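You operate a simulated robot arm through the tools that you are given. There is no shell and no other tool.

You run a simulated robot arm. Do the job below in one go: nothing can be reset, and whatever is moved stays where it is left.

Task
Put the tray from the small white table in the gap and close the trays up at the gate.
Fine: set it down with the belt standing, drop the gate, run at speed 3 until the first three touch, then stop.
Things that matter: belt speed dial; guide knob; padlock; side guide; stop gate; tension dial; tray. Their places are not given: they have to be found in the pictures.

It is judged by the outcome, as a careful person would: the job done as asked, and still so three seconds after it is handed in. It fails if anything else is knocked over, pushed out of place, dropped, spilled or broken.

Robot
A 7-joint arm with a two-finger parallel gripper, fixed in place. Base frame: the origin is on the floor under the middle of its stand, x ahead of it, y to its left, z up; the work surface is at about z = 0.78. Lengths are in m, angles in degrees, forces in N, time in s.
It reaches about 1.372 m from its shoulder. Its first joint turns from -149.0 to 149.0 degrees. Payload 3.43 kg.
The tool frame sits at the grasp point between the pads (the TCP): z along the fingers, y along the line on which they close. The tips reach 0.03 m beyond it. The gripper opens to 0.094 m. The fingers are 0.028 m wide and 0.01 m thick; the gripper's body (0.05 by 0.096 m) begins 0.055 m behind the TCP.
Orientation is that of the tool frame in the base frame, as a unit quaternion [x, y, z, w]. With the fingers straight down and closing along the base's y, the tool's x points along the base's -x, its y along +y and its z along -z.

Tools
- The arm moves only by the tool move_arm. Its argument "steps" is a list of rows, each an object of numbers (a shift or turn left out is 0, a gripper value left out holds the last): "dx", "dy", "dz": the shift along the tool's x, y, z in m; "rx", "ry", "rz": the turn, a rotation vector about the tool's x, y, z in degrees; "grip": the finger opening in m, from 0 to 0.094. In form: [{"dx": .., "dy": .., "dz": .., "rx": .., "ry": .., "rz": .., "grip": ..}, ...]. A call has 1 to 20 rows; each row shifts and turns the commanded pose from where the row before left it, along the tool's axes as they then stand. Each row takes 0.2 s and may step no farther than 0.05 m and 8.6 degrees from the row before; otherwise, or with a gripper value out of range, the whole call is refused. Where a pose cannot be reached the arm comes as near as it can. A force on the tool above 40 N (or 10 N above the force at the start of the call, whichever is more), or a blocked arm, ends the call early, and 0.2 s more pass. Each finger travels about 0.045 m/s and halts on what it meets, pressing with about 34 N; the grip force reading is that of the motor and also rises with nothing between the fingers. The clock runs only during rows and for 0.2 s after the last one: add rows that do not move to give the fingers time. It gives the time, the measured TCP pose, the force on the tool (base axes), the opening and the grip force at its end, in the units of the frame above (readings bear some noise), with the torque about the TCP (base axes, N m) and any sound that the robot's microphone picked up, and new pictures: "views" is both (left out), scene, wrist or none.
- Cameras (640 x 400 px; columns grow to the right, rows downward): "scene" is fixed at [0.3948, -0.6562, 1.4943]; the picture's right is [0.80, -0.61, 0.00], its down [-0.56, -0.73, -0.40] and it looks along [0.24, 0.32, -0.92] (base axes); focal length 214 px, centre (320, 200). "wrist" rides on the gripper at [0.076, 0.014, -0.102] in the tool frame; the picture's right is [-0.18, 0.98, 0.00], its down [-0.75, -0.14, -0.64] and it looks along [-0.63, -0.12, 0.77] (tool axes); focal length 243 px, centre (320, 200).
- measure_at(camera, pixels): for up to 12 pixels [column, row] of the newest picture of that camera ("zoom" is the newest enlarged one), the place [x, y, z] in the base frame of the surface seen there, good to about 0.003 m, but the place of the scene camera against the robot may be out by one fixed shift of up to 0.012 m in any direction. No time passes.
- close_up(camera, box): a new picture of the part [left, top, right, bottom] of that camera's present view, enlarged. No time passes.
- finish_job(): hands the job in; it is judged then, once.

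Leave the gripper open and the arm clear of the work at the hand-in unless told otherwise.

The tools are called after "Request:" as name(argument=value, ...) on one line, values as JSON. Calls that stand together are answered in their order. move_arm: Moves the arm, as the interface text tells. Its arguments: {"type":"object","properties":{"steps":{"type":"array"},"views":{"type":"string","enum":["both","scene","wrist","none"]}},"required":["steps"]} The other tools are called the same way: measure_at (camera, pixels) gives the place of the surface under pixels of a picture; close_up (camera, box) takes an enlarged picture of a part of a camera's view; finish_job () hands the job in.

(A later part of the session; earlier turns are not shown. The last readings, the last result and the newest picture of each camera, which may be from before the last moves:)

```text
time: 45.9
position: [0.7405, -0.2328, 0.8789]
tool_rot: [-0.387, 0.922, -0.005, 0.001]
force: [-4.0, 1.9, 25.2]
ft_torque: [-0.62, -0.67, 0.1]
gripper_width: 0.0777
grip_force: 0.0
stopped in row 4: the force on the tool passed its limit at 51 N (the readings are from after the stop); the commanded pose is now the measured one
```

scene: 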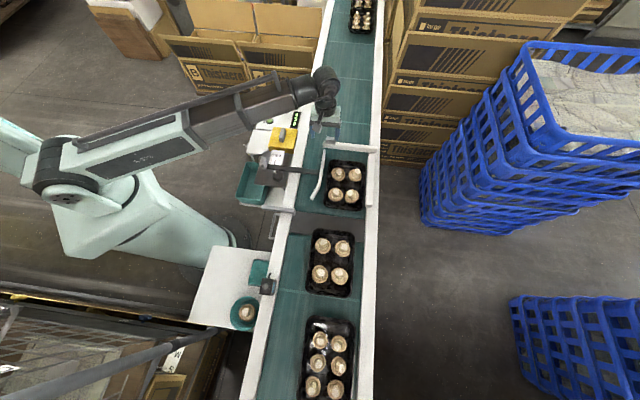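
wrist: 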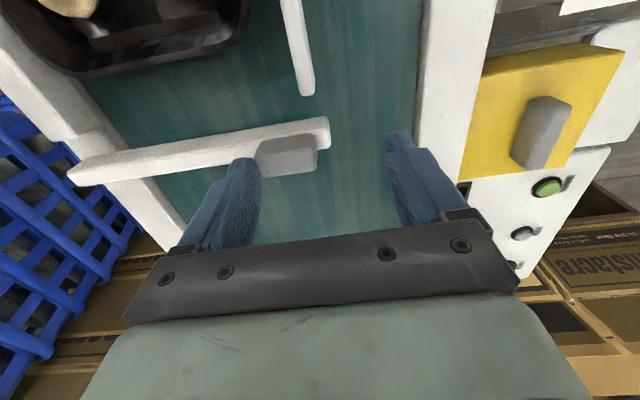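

The tool met firm resistance, so the arm may be on its stop. I'll measure the bar's height along its length.

Request:
measure_at(camera="wrist", pixels=[[315, 135], [260, 138], [200, 148], [150, 157], [105, 168], [285, 155], [300, 165], [205, 60], [300, 85], [260, 80], [235, 130], [170, 152]])

Request:
close_up(camera="wrist", box=[40, 80, 360, 250])

Request:
close_up(camera="scene", box=[290, 90, 400, 180])

```text
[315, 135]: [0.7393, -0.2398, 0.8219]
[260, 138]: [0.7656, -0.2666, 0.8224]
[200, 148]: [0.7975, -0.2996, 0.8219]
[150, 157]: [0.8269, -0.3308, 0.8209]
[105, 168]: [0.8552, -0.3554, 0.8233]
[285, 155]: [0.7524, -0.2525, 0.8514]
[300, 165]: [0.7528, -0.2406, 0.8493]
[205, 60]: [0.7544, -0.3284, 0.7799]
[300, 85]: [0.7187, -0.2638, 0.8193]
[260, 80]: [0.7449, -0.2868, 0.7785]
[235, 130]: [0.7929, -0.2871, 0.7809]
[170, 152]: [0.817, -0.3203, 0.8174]
```

```text
2.00 times, centred on (200, 165) of wrist
```

zoom: 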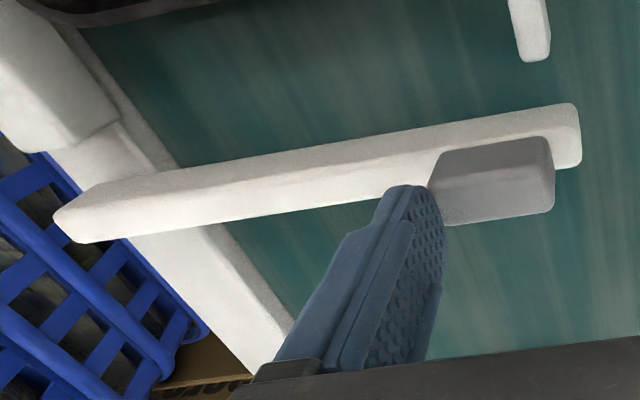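

```text
4.44 times, centred on (345, 135) of scene
```

zoom: 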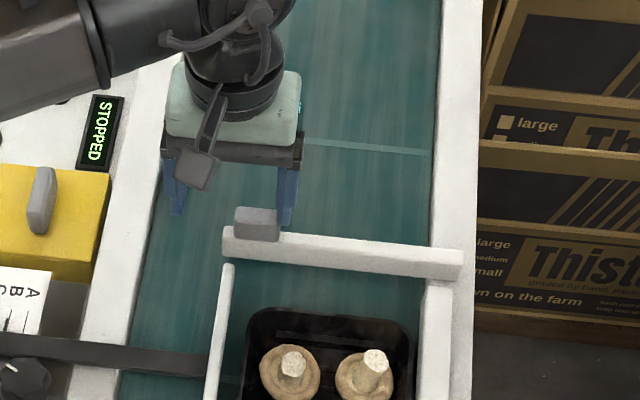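

The gate is fully down: the bar top is level at z≈0.822 across the belt. I'll back off upward and go above the speed dial.

Request:
move_arm(steps=[{"dz": -0.005}, {"dz": -0.015}, {"dz": -0.03}, {"dz": -0.03}, {"dx": -0.0383, "dy": 0.021, "grip": 0.06}, {"dx": -0.0383, "dy": 0.021}, {"dx": -0.0383, "dy": 0.021}, {"dx": -0.0383, "dy": 0.021}, {"dx": -0.0383, "dy": 0.021}, {"dx": -0.0383, "dy": 0.021}, {"dx": -0.0383, "dy": 0.021}, {"dx": -0.0383, "dy": 0.021}, {"dx": -0.0383, "dy": 0.021}, {}])

```text
time: 48.9
position: [0.848, 0.1454, 0.9552]
tool_rot: [-0.388, 0.922, -0.003, -0.001]
force: [-0.7, 0.2, -0.9]
ft_torque: [0.01, -0.05, -0.01]
gripper_width: 0.06
grip_force: 0.1
```

scene: 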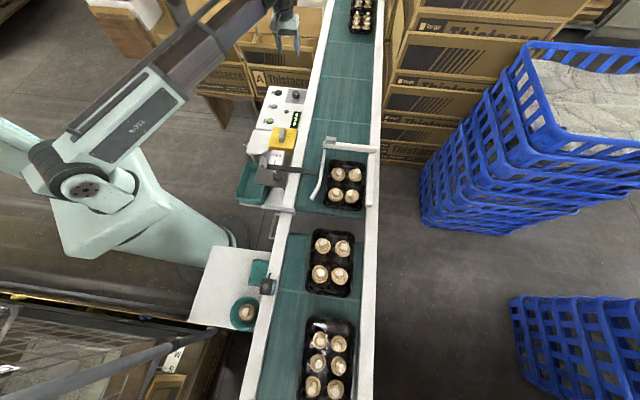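
wrist: 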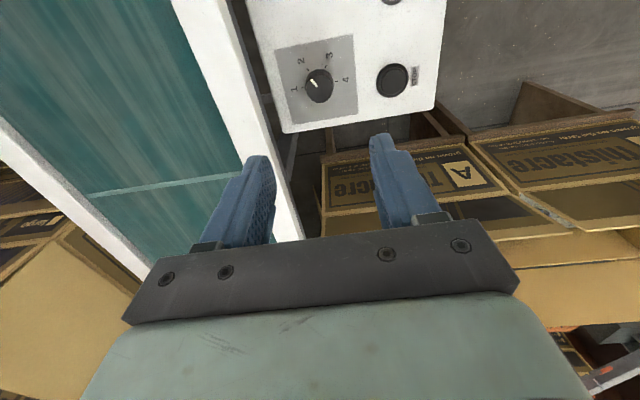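

The gate stays down in the scene view. The dial is right below, at about (318,87) in the wrist view. I'll zoom in and measure the knob and its ticks.

Request:
close_up(camera="wrist", box=[265, 30, 375, 130])

Request:
measure_at(camera="wrist", pixels=[[318, 90], [295, 90], [301, 62], [329, 56], [346, 78], [391, 80], [318, 76], [300, 100], [345, 105], [440, 60], [460, 130], [400, 140]])

```text
4.00 times, centred on (320, 80) of wrist
```

zoom: 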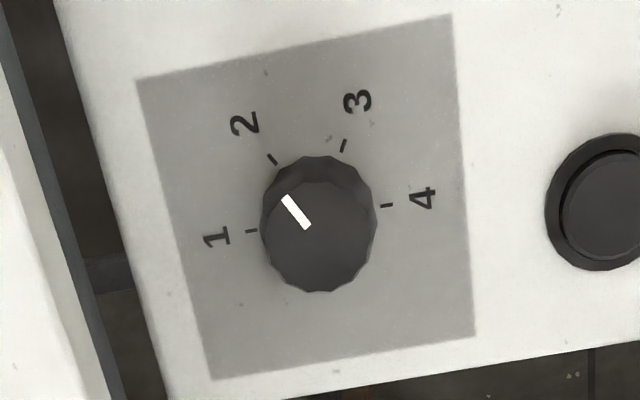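

```text
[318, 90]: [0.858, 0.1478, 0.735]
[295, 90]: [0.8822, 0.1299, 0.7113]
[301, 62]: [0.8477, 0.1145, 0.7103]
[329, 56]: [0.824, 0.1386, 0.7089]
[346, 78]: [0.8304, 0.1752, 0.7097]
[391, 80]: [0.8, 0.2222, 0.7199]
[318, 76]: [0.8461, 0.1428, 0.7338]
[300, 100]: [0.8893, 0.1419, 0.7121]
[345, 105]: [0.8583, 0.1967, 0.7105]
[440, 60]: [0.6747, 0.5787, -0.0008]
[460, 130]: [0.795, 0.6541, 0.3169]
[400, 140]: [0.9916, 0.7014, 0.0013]
```

Request:
measure_at(camera="zoom", pixels=[[251, 231], [272, 158], [344, 146], [387, 205], [218, 237], [244, 122], [357, 99], [422, 198], [308, 228], [285, 197], [318, 240], [318, 285]])

Request:
measure_at(camera="zoom", pixels=[[265, 240], [372, 235], [320, 186], [320, 288], [290, 275], [350, 275], [285, 200], [355, 195], [150, 90], [450, 30], [215, 375], [470, 330]])

```text
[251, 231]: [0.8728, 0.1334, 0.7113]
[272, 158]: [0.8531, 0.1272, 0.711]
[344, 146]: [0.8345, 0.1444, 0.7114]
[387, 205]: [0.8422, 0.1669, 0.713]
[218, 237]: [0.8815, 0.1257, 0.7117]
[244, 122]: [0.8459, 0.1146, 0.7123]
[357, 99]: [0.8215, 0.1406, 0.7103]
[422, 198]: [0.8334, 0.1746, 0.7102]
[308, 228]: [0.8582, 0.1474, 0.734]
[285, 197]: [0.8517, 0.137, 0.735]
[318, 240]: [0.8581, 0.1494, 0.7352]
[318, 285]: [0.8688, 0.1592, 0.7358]
```

```text
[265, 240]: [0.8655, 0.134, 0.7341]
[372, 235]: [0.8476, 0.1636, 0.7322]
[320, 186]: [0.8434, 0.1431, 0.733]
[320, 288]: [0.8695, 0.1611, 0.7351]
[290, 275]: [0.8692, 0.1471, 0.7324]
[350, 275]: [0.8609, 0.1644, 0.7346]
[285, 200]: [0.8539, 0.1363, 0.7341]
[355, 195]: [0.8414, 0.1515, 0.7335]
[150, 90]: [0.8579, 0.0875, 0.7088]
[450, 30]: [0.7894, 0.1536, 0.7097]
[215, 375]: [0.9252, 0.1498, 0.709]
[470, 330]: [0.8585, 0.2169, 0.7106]
```

The numbers lie 60° apart: 1 at −45°, 2 at −105°, 3 at −165° in base azimuth. The mark is at 2, and the knob centre is (0.857,0.151) with a diameter of about 34 mm. I'll centre above it and go down to just over the knob.

Request:
move_arm(steps=[{"dx": -0.0103, "dy": -0.0025}, {"dz": 0.035}, {"dz": 0.035}, {"dz": 0.035}, {"dz": 0.035}, {"dz": 0.025}, {}])

```text
time: 50.5
position: [0.857, 0.1508, 0.7887]
tool_rot: [-0.387, 0.922, -0.003, -0.002]
force: [-0.2, -0.8, -0.6]
ft_torque: [0.0, 0.0, -0.02]
gripper_width: 0.0602
grip_force: 0.2
```

scene: 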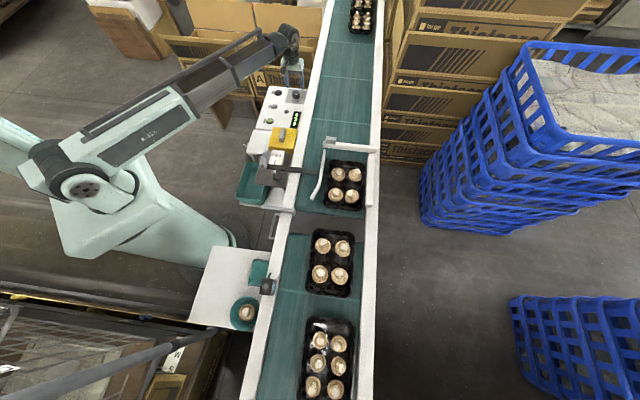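
wrist: 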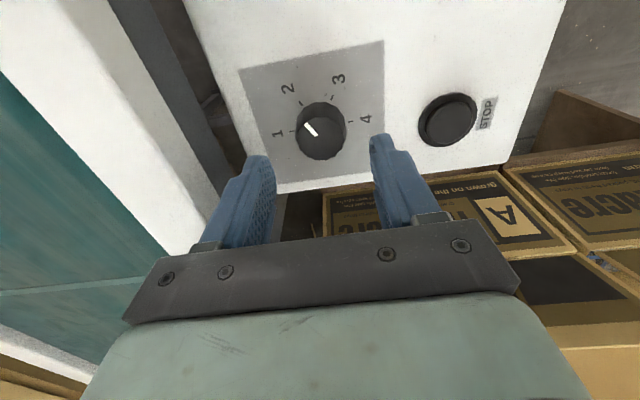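

The knob is centred between the fingers. I'll check that the cardboard boxes beyond the panel are lower than the gripper body will be.

Request:
measure_at(camera="wrist", pixels=[[340, 200], [440, 190], [500, 180], [540, 200], [600, 170], [320, 110], [322, 135], [450, 118], [480, 160]])

```text
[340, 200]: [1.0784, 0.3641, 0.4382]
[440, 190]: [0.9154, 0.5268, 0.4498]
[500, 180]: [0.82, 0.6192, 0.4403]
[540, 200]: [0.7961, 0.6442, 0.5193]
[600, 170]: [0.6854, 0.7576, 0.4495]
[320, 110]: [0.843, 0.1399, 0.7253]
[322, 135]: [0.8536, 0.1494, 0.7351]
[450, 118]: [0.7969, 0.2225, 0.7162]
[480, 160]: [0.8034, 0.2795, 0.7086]
```

The boxes are far lower, at z≈0.45–0.52. I'll go down around the knob and close on it.

Request:
move_arm(steps=[{"dz": 0.02}, {"dz": 0.02}, {"dz": 0.003}, {"grip": 0.04}, {"grip": 0.03}, {"grip": 0.025}, {}])

```text
time: 52.1
position: [0.857, 0.1499, 0.7466]
tool_rot: [-0.388, 0.922, -0.004, 0.0]
force: [-1.2, 0.9, -1.1]
ft_torque: [0.15, -0.21, -0.01]
gripper_width: 0.0366
grip_force: 45.0
```

scene: 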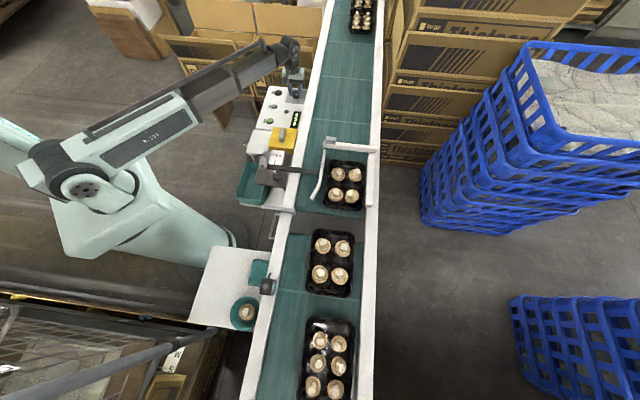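
wrist: 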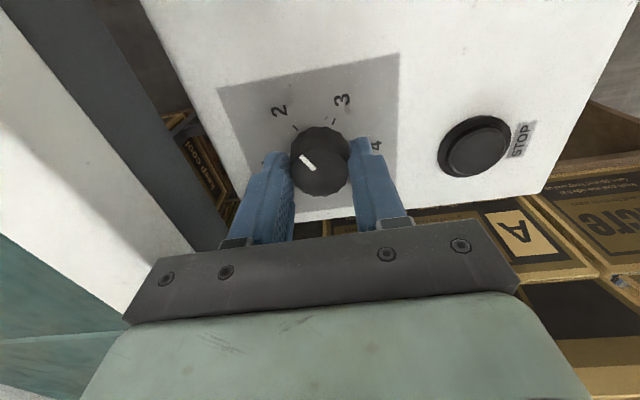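

The knob is gripped at 0.0366 m wide. I'll turn it clockwise as seen from above, one notch of 60°, in 7.5° steps.

Request:
move_arm(steps=[{"rz": 7.5}, {"rz": 7.5}, {"rz": 7.5}, {"rz": 7.5}, {}], views="wrist")

```text
time: 53.3
position: [0.858, 0.1494, 0.746]
tool_rot: [-0.135, 0.991, -0.003, 0.001]
force: [1.0, 5.4, -4.1]
ft_torque: [0.07, 0.89, -0.03]
gripper_width: 0.0367
grip_force: 45.1
```

wrist: 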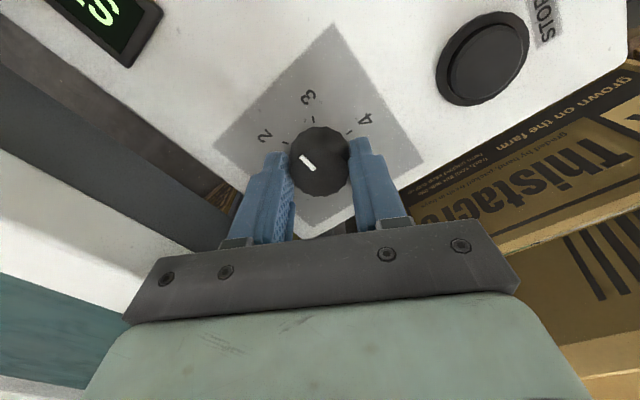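

The knob turns with the hand. I'll do the second half of the turn.

Request:
move_arm(steps=[{"rz": 7.5}, {"rz": 7.5}, {"rz": 7.5}, {"rz": 7.5}, {}])

```text
time: 54.5
position: [0.8569, 0.1519, 0.7463]
tool_rot: [0.126, 0.992, -0.003, 0.002]
force: [1.0, 11.6, -2.3]
ft_torque: [0.64, 0.61, 0.04]
gripper_width: 0.0369
grip_force: 44.8
```

scene: 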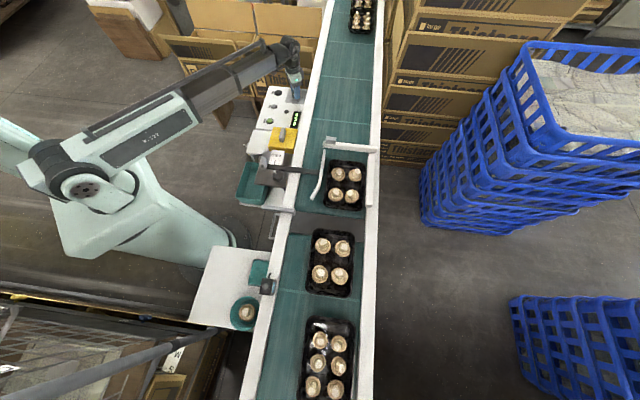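
wrist: 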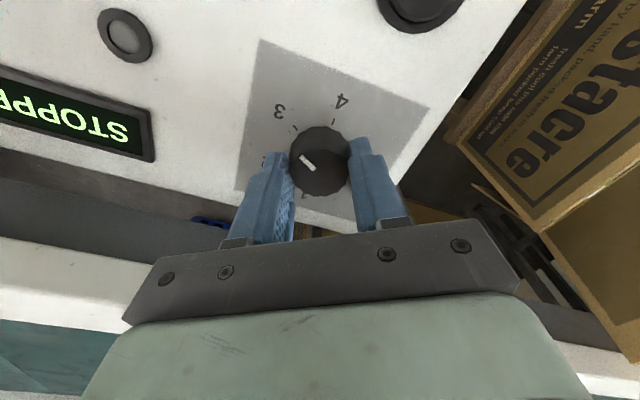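

The 3 now sits where the 2 was relative to the mark. I'll release, rise, and verify.

Request:
move_arm(steps=[{"grip": 0.045}, {"grip": 0.06}, {}, {"dz": -0.02}, {"dz": -0.03}, {"dz": -0.03}, {}], views="wrist")

Request:
close_up(camera="wrist", box=[230, 40, 430, 170])

```text
time: 56.1
position: [0.8582, 0.1512, 0.8271]
tool_rot: [0.125, 0.992, -0.003, 0.002]
force: [0.1, 0.1, -0.3]
ft_torque: [0.02, 0.0, 0.03]
gripper_width: 0.0602
grip_force: 0.0
```

wrist: 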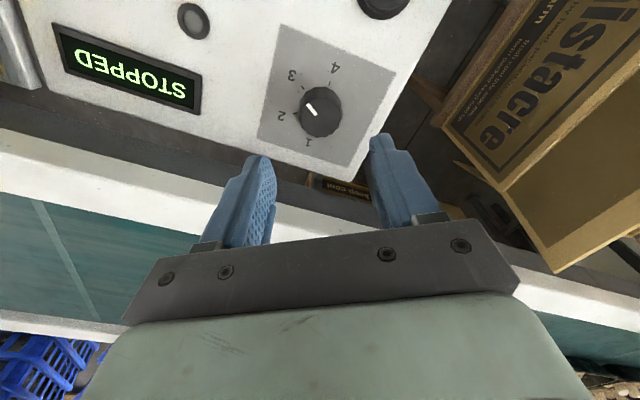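

```text
3.08 times, centred on (330, 105) of wrist
```

zoom: 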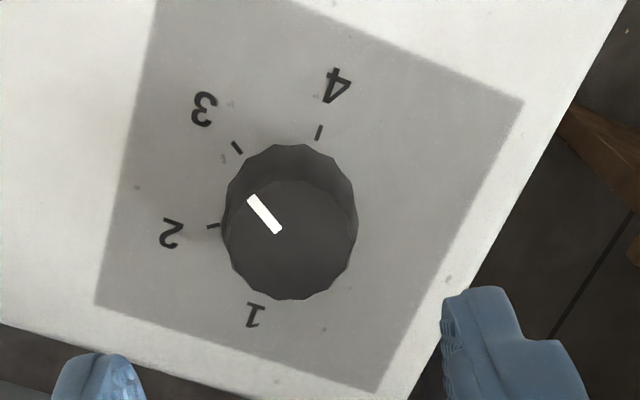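

The mark points at tick 3. I'll confirm with coordinates and re-measure START, JOG and STOP from here.

Request:
measure_at(camera="zoom", pixels=[[280, 230], [251, 198], [237, 148], [213, 226], [319, 132], [290, 240]])

Request:
measure_at(camera="wrist", pixels=[[383, 5], [192, 20], [130, 70]])

```text
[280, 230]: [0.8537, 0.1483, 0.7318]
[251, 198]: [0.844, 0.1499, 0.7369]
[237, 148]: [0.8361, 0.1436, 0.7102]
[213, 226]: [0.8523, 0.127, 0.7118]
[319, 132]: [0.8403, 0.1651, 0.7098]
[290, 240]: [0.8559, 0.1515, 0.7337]
```

```text
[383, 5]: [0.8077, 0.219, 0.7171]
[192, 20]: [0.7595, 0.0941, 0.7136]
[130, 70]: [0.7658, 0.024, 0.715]
```

The mark works out to −166° and tick 3 is at −165°, so the dial is on 3. I'll close the fingers and go above the START button at about (0.660,0.094).

Request:
move_arm(steps=[{"dz": -0.01, "grip": 0.03}, {"dx": 0.0355, "dy": -0.021, "grip": 0.0}, {"dx": 0.0355, "dy": -0.021}, {"dx": 0.0355, "dy": -0.021}, {"dx": 0.0355, "dy": -0.021}, {"dx": 0.0355, "dy": -0.021}, {}, {}])

```text
time: 57.9
position: [0.6596, 0.0925, 0.8369]
tool_rot: [0.125, 0.992, -0.003, 0.001]
force: [0.3, 0.0, -0.7]
ft_torque: [0.02, -0.03, 0.0]
gripper_width: 0.0
grip_force: 33.0
```

scene: 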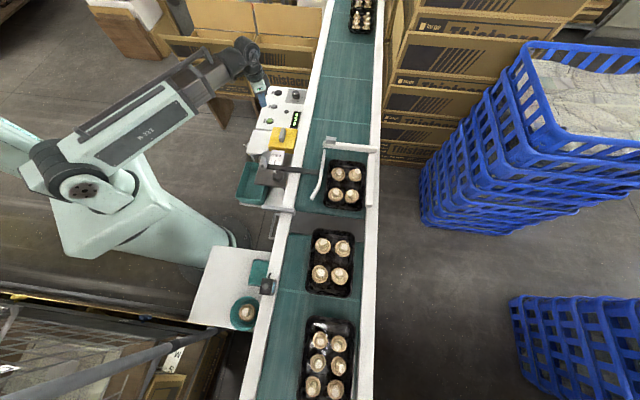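
wrist: 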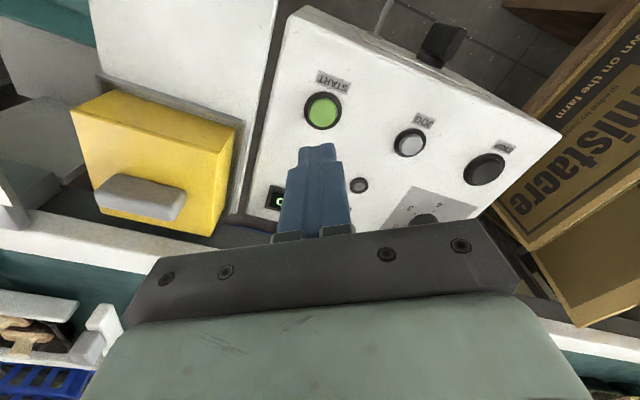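

I'm above START (green, (322,110)). I'll re-measure all three buttons from this close view.

Request:
measure_at(camera="wrist", pixels=[[322, 110], [410, 143], [485, 168], [337, 110], [307, 110], [322, 97], [322, 123], [472, 170], [498, 167], [350, 85], [440, 120]])

Request:
close_up(camera="wrist", box=[260, 60, 540, 220])

Request:
close_up(camera="scene", box=[270, 120, 400, 400])

```text
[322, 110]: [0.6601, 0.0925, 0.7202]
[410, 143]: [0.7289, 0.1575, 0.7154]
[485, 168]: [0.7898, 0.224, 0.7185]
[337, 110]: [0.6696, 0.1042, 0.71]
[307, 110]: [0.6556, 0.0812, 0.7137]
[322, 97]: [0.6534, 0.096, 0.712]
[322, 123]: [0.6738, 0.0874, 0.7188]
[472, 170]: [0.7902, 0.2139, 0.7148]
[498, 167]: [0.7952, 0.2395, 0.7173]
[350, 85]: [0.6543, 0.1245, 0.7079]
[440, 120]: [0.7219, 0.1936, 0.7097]
```

```text
2.29 times, centred on (400, 140) of wrist
```

zoom: 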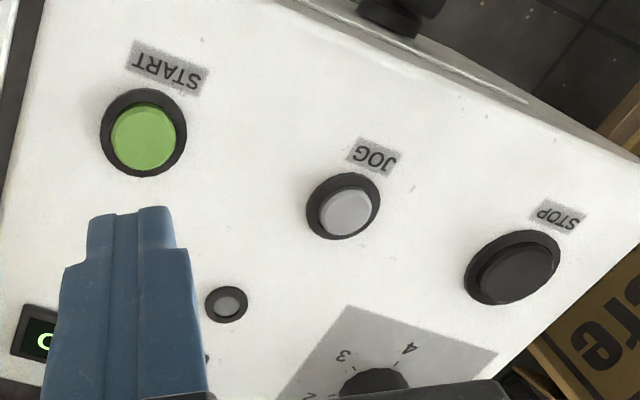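

```text
1.43 times, centred on (335, 260) of scene
```

zoom: 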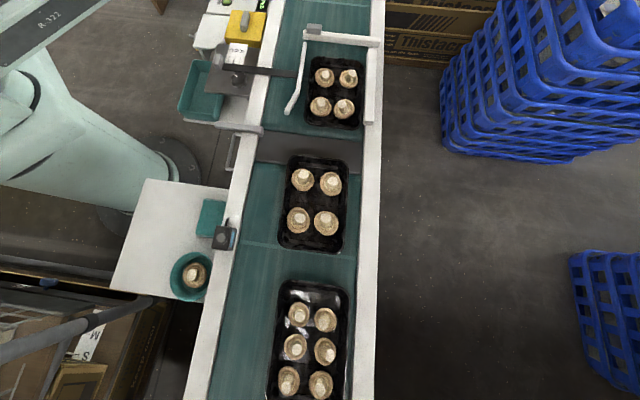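

Before starting, I'll check the placed tray's lateral position against the guide lane and the other trays with the scene camera.

Request:
measure_at(camera="scene", pixels=[[315, 230], [353, 234], [309, 291], [349, 296], [332, 162], [363, 166], [328, 206], [360, 210], [311, 319], [351, 323], [318, 194], [323, 160]])

Request:
close_up(camera="scene", box=[290, 135, 390, 225])

Request:
close_up(camera="scene", box=[285, 220, 385, 320])

```text
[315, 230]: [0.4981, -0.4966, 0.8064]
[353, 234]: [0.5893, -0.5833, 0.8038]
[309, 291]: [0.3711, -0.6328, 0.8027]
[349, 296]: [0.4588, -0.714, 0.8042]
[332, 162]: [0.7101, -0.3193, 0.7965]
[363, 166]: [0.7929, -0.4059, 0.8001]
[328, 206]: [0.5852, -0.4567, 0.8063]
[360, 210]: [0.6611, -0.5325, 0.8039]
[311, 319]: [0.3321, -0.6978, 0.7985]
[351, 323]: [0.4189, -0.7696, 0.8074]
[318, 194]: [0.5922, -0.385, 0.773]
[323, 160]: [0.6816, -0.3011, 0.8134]
```

```text
4.44 times, centred on (340, 180) of scene
```

zoom: 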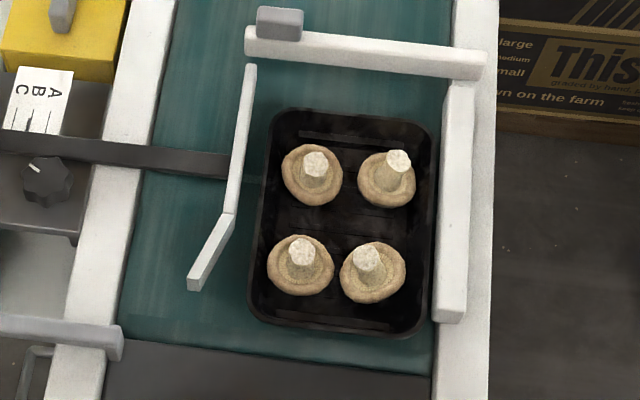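

```text
4.00 times, centred on (335, 270) of scene
```

zoom: 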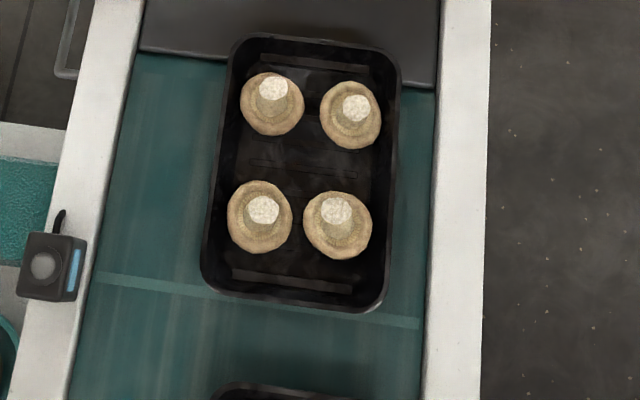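

The placed tray is about 2 cm left of the others, and its left edge would graze the guide. I'll nudge it about 15 mm right with the closed fingers while the belt is still standing. First I'll raise and travel over to it.

Request:
move_arm(steps=[{"dz": -0.038}, {"dz": -0.038}, {"dz": -0.036}, {"dx": -0.0065, "dy": -0.0434}, {"dx": -0.0065, "dy": -0.0434}, {"dx": -0.0065, "dy": -0.0434}, {"dx": -0.0065, "dy": -0.0434}, {"dx": -0.0065, "dy": -0.0434}, {"dx": -0.0065, "dy": -0.0434}, {"dx": -0.0065, "dy": -0.0434}, {"dx": -0.0065, "dy": -0.0434}, {"dx": -0.0065, "dy": -0.0434}, {"rz": -7.5}, {"rz": -7.5}, {"rz": -7.5}, {"rz": -7.5}, {"rz": -7.5}, {"rz": -7.5}, {"rz": -7.5}, {"rz": -7.5}])

```text
time: 62.1
position: [0.6174, -0.2987, 0.9516]
tool_rot: [-0.388, 0.922, -0.003, 0.0]
force: [0.2, 0.2, -0.1]
ft_torque: [-0.02, 0.02, 0.01]
gripper_width: 0.0002
grip_force: 33.1
```

scene: 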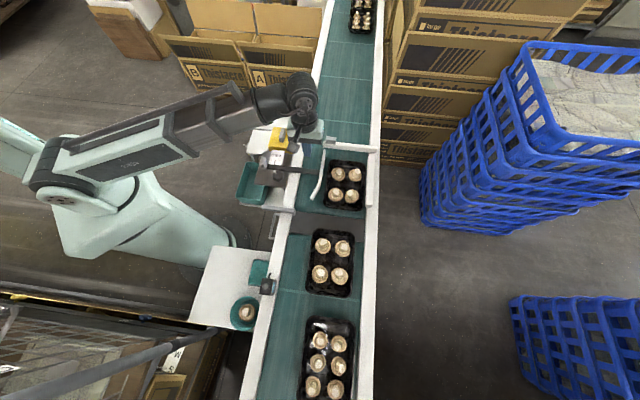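
wrist: 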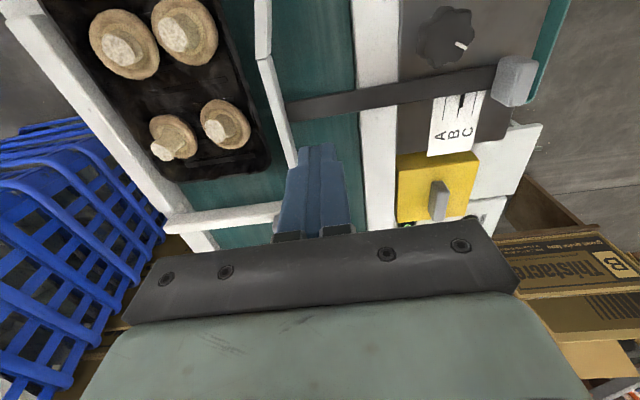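

From here I can measure the guide's inner edge, the first tray's edges and the right fence well.

Request:
measure_at(camera="wrist", pixels=[[265, 80], [285, 145], [262, 20], [240, 60], [262, 140], [258, 40], [100, 120], [160, 170], [150, 180], [60, 40], [258, 170], [180, 178]])

```text
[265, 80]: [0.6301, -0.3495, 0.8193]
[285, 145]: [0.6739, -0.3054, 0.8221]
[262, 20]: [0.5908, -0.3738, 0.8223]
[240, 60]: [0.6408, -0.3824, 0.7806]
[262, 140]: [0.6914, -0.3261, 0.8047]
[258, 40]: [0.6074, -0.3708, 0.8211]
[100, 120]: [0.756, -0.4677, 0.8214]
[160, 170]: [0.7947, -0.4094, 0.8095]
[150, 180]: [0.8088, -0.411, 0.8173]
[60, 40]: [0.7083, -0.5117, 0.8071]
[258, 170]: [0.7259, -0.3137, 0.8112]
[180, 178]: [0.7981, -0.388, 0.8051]
```

The guide lane runs from n≈−0.70 to −0.86, and the placed tray's left edge is at about −0.70, so the nudge is worthwhile. I'll move to above the belt just left of that tray.

Request:
move_arm(steps=[{"dx": 0.0447, "dy": -0.0037, "dz": 0.003}, {"dx": 0.0447, "dy": -0.0037, "dz": 0.003}, {"dx": 0.0447, "dy": -0.0037, "dz": 0.003}, {"dx": 0.0447, "dy": -0.0037, "dz": 0.003}, {"dx": 0.0447, "dy": -0.0037, "dz": 0.003}, {"dx": 0.0447, "dy": -0.0037, "dz": 0.003}, {"dx": 0.0447, "dy": -0.0037, "dz": 0.003}, {}])

```text
time: 63.9
position: [0.4171, -0.5407, 0.9308]
tool_rot: [-0.388, 0.922, -0.003, -0.001]
force: [-0.8, -0.3, -0.5]
ft_torque: [0.02, 0.0, 0.02]
gripper_width: 0.0001
grip_force: 32.5
```

scene: 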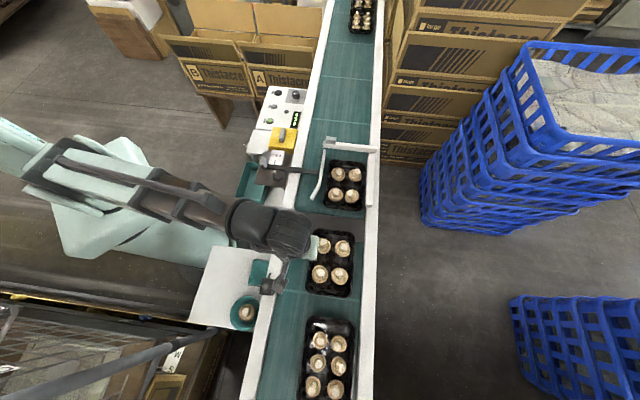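
wrist: 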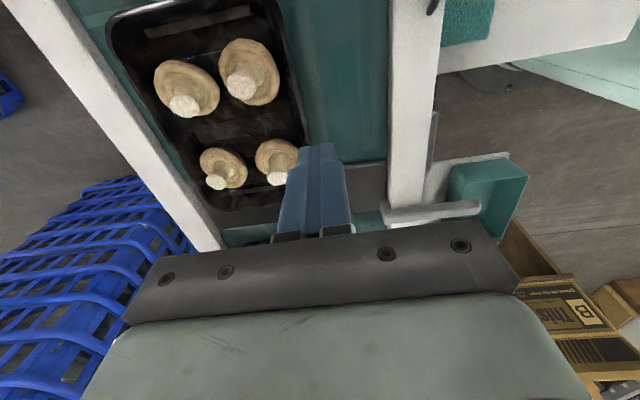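

Request:
measure_at(camera="wrist", pixels=[[272, 20], [285, 70], [297, 115], [305, 140], [110, 30], [150, 110], [180, 160], [250, 208], [330, 50], [345, 120], [230, 5], [300, 60]])

Request:
close_up(camera="wrist", box=[80, 0, 420, 240])

```text
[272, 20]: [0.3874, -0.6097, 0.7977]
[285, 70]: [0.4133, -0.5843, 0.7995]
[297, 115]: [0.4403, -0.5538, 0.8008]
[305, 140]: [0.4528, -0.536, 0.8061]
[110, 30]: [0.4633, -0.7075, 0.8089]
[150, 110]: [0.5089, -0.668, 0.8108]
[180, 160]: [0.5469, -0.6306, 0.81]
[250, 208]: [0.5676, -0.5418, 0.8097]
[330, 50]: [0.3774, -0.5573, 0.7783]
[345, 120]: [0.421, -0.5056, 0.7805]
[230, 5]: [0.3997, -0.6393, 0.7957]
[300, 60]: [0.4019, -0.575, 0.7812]
```

```text
1.67 times, centred on (250, 120) of wrist
```

zoom: 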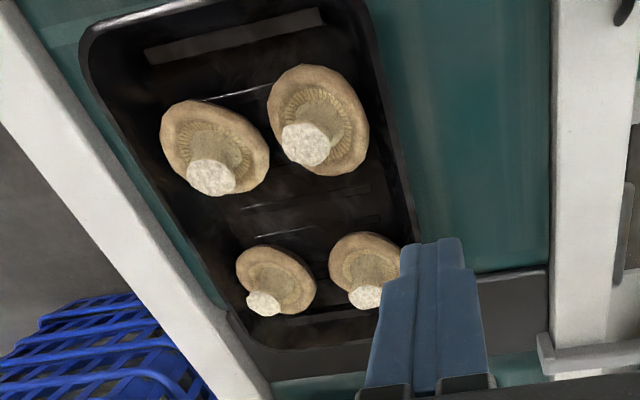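

The tray is parallel to the belt with its left rim at n≈−0.70. I'll lower the closed fingers beside it to just above the belt, tips at about 0.79.

Request:
move_arm(steps=[{"dx": -0.006, "dz": 0.03}, {"dz": 0.03}, {"dz": 0.03}, {"dz": 0.02}, {}])

```text
time: 65.1
position: [0.421, -0.5369, 0.8195]
tool_rot: [-0.387, 0.922, -0.004, -0.001]
force: [-0.6, -0.6, 0.0]
ft_torque: [0.0, -0.01, 0.01]
gripper_width: 0.0
grip_force: 32.8
```

scene: 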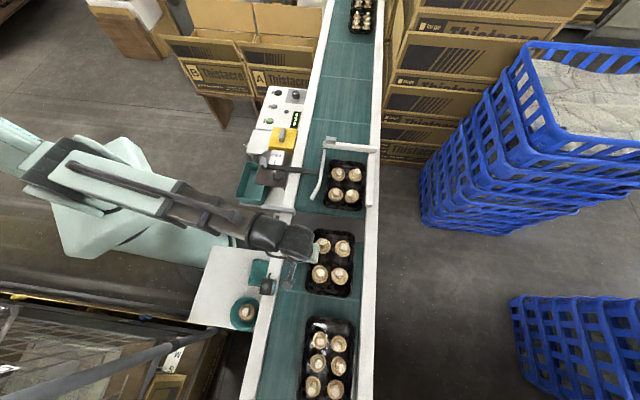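
wrist: 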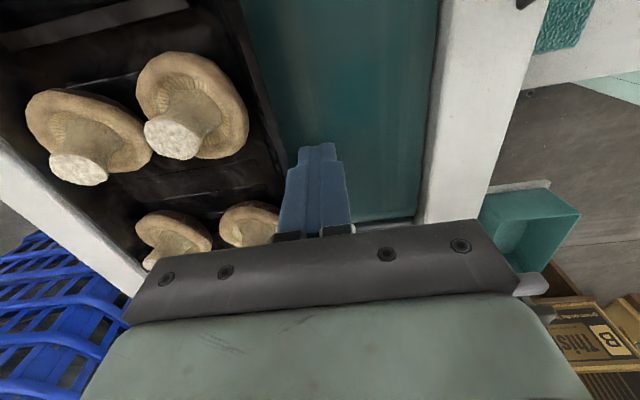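

The fingers are beside the tray. I'll push slowly to the right, 5 mm per row.

Request:
move_arm(steps=[{"dy": -0.005}, {"dy": -0.005}, {"dy": -0.005}, {"dy": -0.005}, {"dy": -0.004}, {}])

```text
time: 66.5
position: [0.4391, -0.5539, 0.8209]
tool_rot: [-0.387, 0.922, -0.004, -0.001]
force: [-0.5, 0.3, -0.3]
ft_torque: [0.02, 0.01, 0.0]
gripper_width: 0.0
grip_force: 33.2
```

scene: 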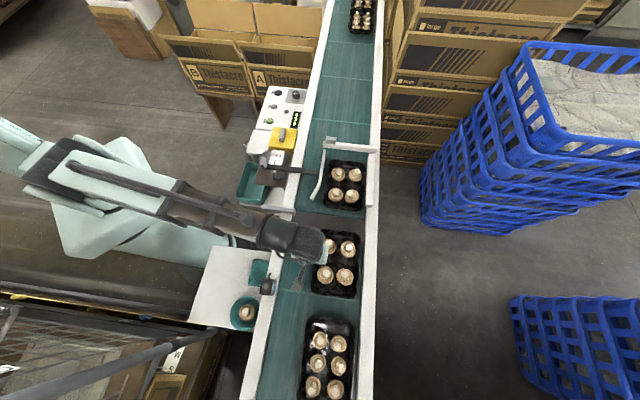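
wrist: 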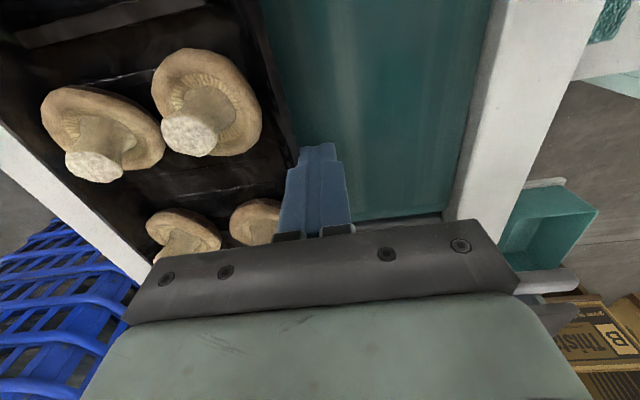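

Request:
measure_at(camera="wrist", pixels=[[270, 60], [285, 110], [292, 140], [255, 20], [20, 140], [60, 190], [105, 230], [120, 255], [300, 70], [320, 120]])

Request:
measure_at(camera="scene", pixels=[[357, 234], [354, 296], [314, 291], [358, 265], [342, 232]])

Request:
close_up(camera="scene", box=[285, 220, 385, 320])

```text
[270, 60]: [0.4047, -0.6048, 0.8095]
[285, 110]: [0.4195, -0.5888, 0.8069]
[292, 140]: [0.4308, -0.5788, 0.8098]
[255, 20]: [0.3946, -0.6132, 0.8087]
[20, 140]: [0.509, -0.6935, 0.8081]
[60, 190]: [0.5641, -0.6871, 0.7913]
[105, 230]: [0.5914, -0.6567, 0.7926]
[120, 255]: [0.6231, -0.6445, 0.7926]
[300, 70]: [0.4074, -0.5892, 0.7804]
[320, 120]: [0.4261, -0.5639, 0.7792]
```

```text
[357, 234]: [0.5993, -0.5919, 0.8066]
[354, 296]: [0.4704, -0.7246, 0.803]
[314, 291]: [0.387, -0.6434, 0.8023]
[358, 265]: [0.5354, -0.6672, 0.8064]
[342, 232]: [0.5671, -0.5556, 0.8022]
```

```text
4.00 times, centred on (335, 270) of scene
```

zoom: 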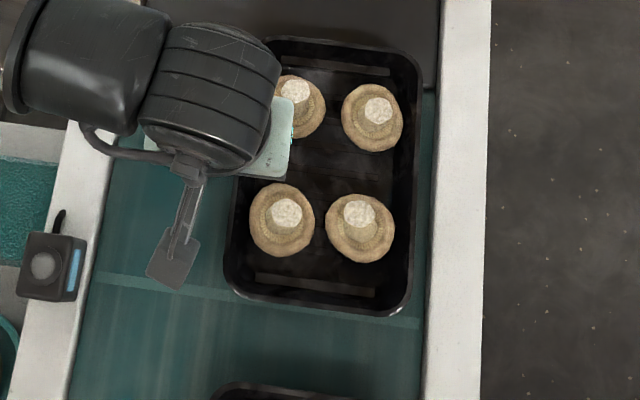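

The tray now spans n≈−0.712 to −0.838, in line with the others. I'll back away from it and rise.

Request:
move_arm(steps=[{"dy": 0.008}, {"dy": 0.007, "dz": -0.005}, {"dz": -0.03}, {"dz": -0.04}, {"dz": -0.035}, {}])

```text
time: 67.9
position: [0.4278, -0.5418, 0.9322]
tool_rot: [-0.388, 0.922, -0.003, 0.0]
force: [-0.1, 1.4, -0.3]
ft_torque: [-0.01, 0.0, 0.0]
gripper_width: 0.0
grip_force: 33.0
```

scene: 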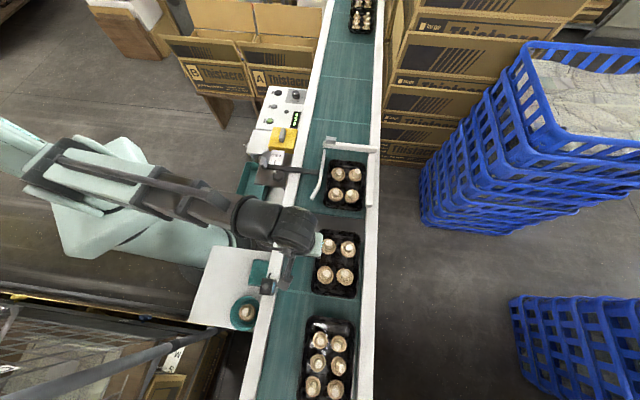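
wrist: 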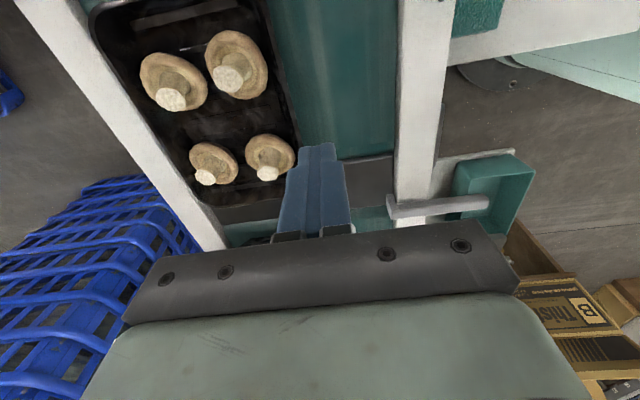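

Everything stands as wanted: the tray is in line, the gate is down, the dial is on 3 and the belt is stopped. I'll return to above START.

Request:
move_arm(steps=[{"dx": -0.0439, "dy": 0.0046, "dz": -0.0025}, {"dx": -0.0439, "dy": 0.0046, "dz": -0.0025}, {"dx": -0.0439, "dy": 0.0046, "dz": -0.0025}, {"dx": -0.0439, "dy": 0.0046, "dz": -0.0025}, {"dx": -0.0439, "dy": 0.0046, "dz": -0.0025}, {"dx": -0.0439, "dy": 0.0046, "dz": -0.0025}, {"dx": -0.0439, "dy": 0.0046, "dz": -0.0025}, {"dx": -0.0343, "dy": 0.0273, "dz": 0.005}, {"dx": -0.0343, "dy": 0.0273, "dz": 0.005}, {"dx": -0.0343, "dy": 0.0273, "dz": 0.005}, {"dx": -0.0343, "dy": 0.0273, "dz": 0.005}, {"dx": -0.0343, "dy": 0.0273, "dz": 0.005}, {"dx": -0.0343, "dy": 0.0273, "dz": 0.005}, {"dx": -0.0343, "dy": 0.0273, "dz": 0.005}, {"dx": -0.0343, "dy": 0.0273, "dz": 0.005}, {"dx": -0.0343, "dy": 0.0273, "dz": 0.005}, {}])

```text
time: 71.5
position: [0.6602, 0.0916, 0.9017]
tool_rot: [-0.389, 0.921, -0.003, -0.001]
force: [-0.7, 0.9, 1.0]
ft_torque: [0.0, 0.0, -0.03]
gripper_width: 0.0002
grip_force: 33.1
```

scene: 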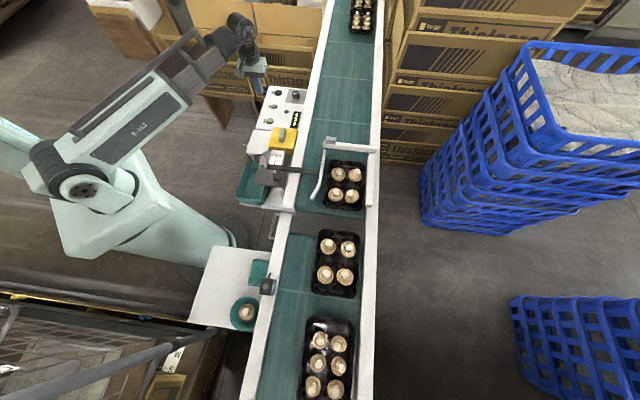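
wrist: 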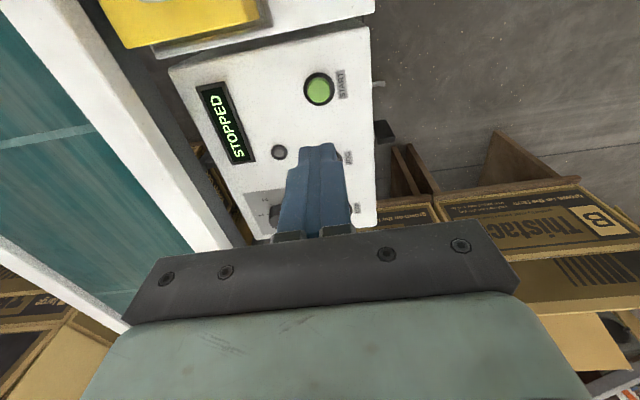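

Request:
measure_at(camera="wrist", pixels=[[319, 89], [319, 82], [319, 97], [312, 89], [327, 89]])

Request:
move_arm(steps=[{"dz": 0.035}, {"dz": 0.035}, {"dz": 0.035}, {"dz": 0.025}, {}], views="wrist")

```text
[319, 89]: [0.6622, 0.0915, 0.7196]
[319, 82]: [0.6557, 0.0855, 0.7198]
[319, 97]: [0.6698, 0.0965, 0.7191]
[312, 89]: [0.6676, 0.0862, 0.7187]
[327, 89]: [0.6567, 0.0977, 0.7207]
```

```text
time: 72.7
position: [0.6604, 0.0899, 0.7693]
tool_rot: [-0.388, 0.922, -0.004, -0.001]
force: [0.2, 0.1, -0.1]
ft_torque: [-0.01, 0.02, 0.01]
gripper_width: 0.0
grip_force: 33.2
```

wrist: 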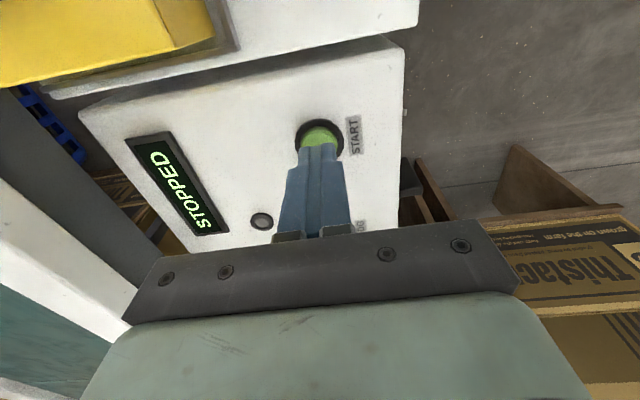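

The tip is about 2 cm above START and the display reads STOPPED. In one motion I'll press START about 5 mm, lift, and go straight to above STOP. Then I'll look at the trays.

Request:
move_arm(steps=[{"dz": 0.012}, {"dz": 0.009}, {"dz": 0.004}, {"dz": -0.025}, {"dx": -0.0473, "dy": -0.0004}, {"dx": -0.0473, "dy": -0.0004}, {"dx": -0.0473, "dy": -0.0004}, {"dx": -0.0473, "dy": -0.0004}])

```text
time: 74.5
position: [0.7951, 0.2243, 0.77]
tool_rot: [-0.387, 0.922, -0.003, -0.001]
force: [-0.6, -0.2, 0.2]
ft_torque: [0.03, -0.01, 0.02]
gripper_width: 0.0
grip_force: 32.3
heard: click
```

scene: 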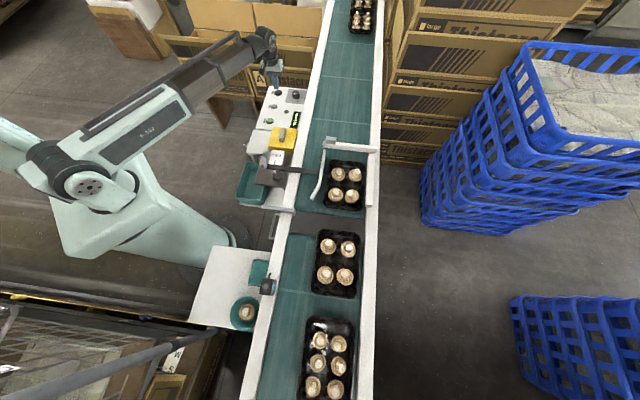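
wrist: 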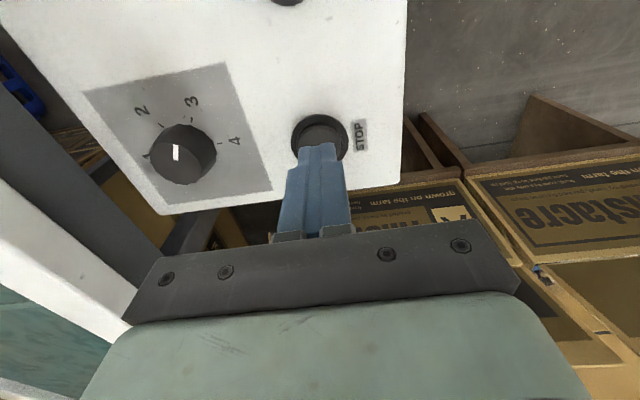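

I heard a click, but the trays haven't visibly moved yet. I'll read the display.

Request:
close_up(camera="scene", box=[255, 80, 320, 150])

Request:
close_up(camera="scene", box=[270, 120, 400, 400])

```text
5.71 times, centred on (288, 115) of scene
```

zoom: 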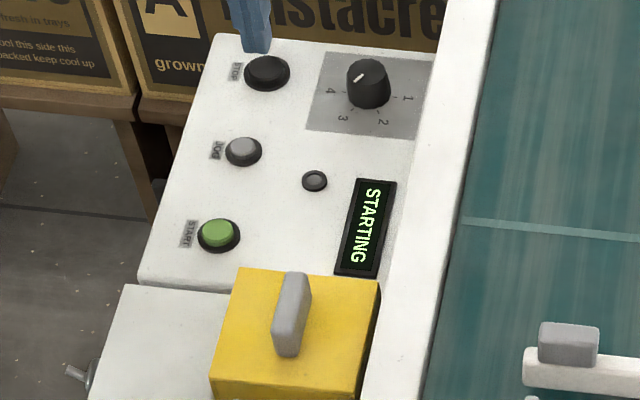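

```text
1.43 times, centred on (335, 260) of scene
```

zoom: 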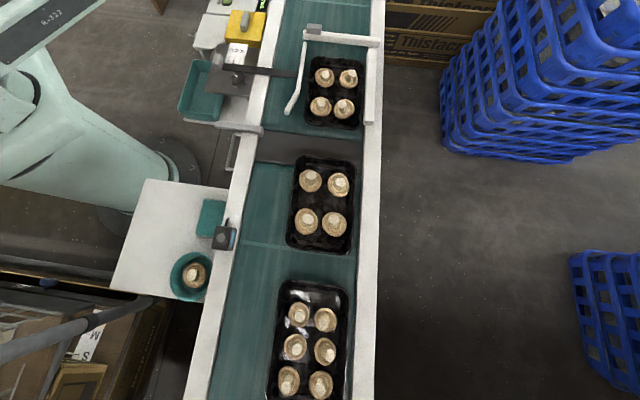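

The display reads STARTING, so there's a start delay. I'll lower to just above STOP and watch the trays in short steps.

Request:
move_arm(steps=[{"dz": 0.013}], views="scene")

Request:
close_up(camera="scene", box=[255, 80, 385, 320])

```text
time: 74.9
position: [0.7939, 0.2244, 0.7561]
tool_rot: [-0.387, 0.922, -0.003, -0.001]
force: [0.2, -0.4, -0.2]
ft_torque: [-0.01, 0.02, 0.0]
gripper_width: 0.0
grip_force: 32.8
```

scene: 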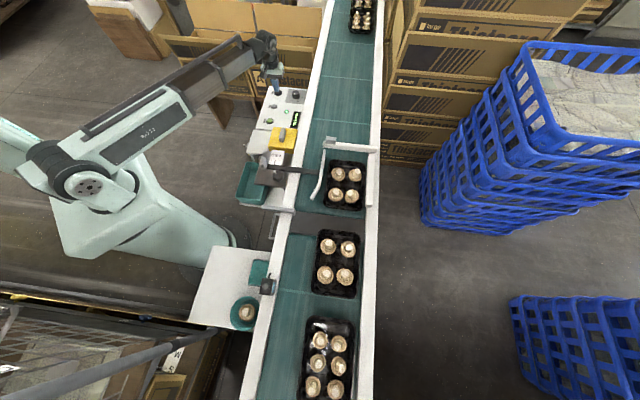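

```text
1.67 times, centred on (320, 200) of scene
```

zoom: 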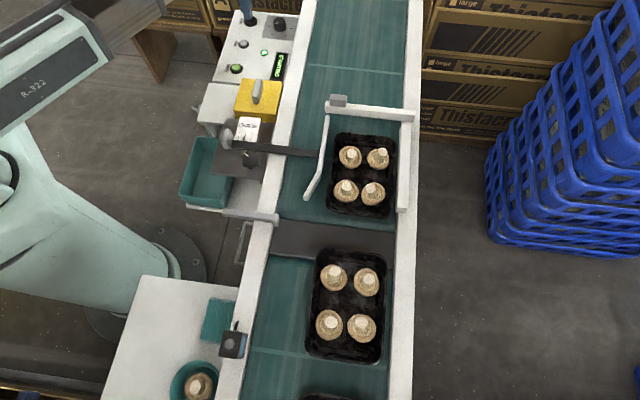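

The lamp is blinking green and the belt is still starting. I'll wait another short step.

Request:
move_arm(steps=[{}], views="scene")

Request:
close_up(camera="scene", box=[255, 80, 385, 400])

```text
time: 75.3
position: [0.7957, 0.2236, 0.7568]
tool_rot: [-0.388, 0.922, -0.003, -0.001]
force: [0.3, 0.1, 0.2]
ft_torque: [0.03, 0.01, -0.01]
gripper_width: 0.0
grip_force: 32.4
```

scene: 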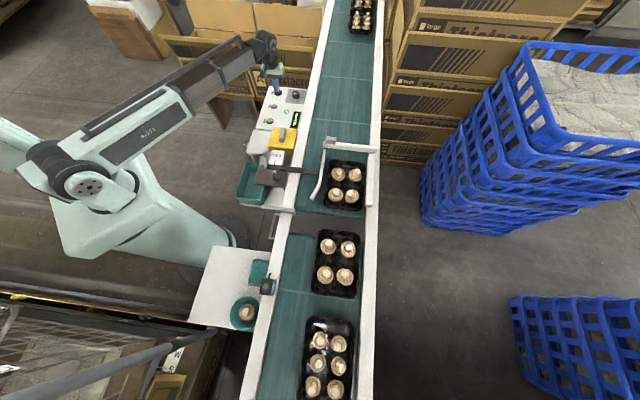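

```text
1.25 times, centred on (320, 240) of scene
```

zoom: 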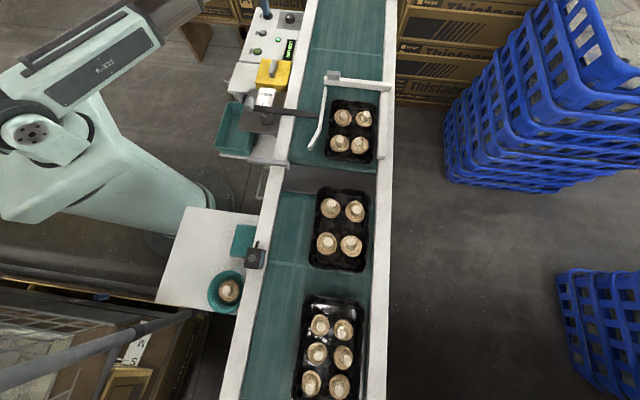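

Request:
move_arm(steps=[{}], views="scene")

Request:
close_up(camera="scene", box=[255, 80, 320, 150])

```text
time: 75.7
position: [0.7948, 0.2244, 0.7564]
tool_rot: [-0.388, 0.922, -0.003, 0.0]
force: [0.0, 0.0, 0.0]
ft_torque: [-0.03, 0.0, 0.0]
gripper_width: 0.0
grip_force: 32.8
```

scene: 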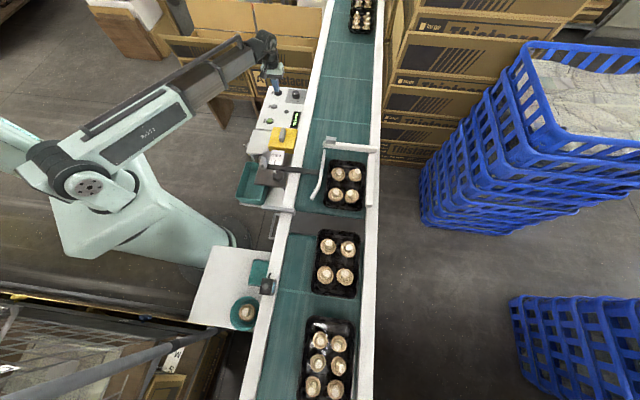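

```text
5.71 times, centred on (288, 115) of scene
```

zoom: 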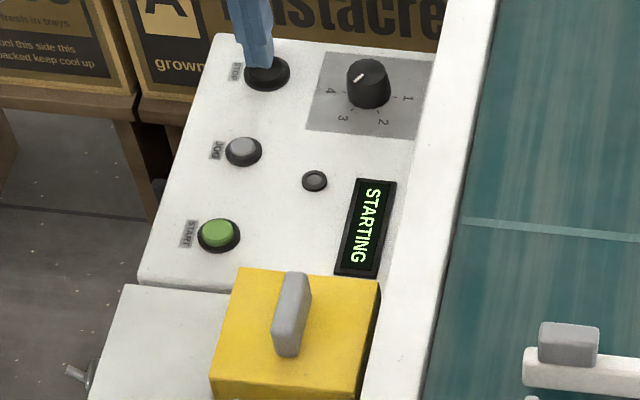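

Request:
move_arm(steps=[{}], views="scene")

Request:
close_up(camera="scene", box=[275, 85, 315, 120])

```text
time: 76.1
position: [0.7947, 0.224, 0.7575]
tool_rot: [-0.387, 0.922, -0.004, 0.0]
force: [-0.9, -0.8, 0.0]
ft_torque: [0.0, 0.02, 0.0]
gripper_width: 0.0001
grip_force: 33.0
```

scene: 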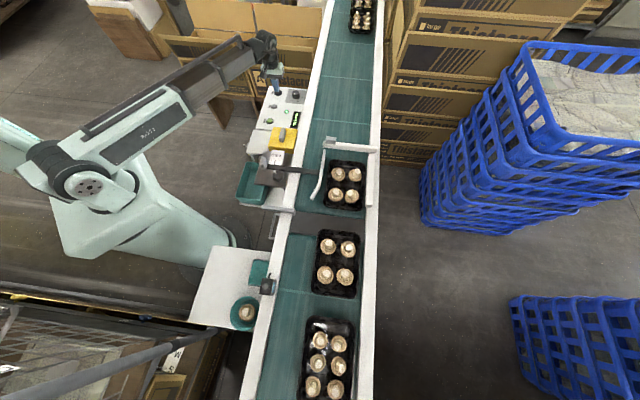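

```text
11.43 times, centred on (295, 102) of scene
```

zoom: 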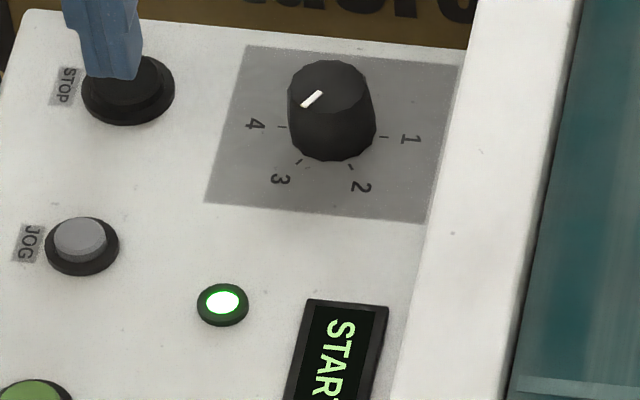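

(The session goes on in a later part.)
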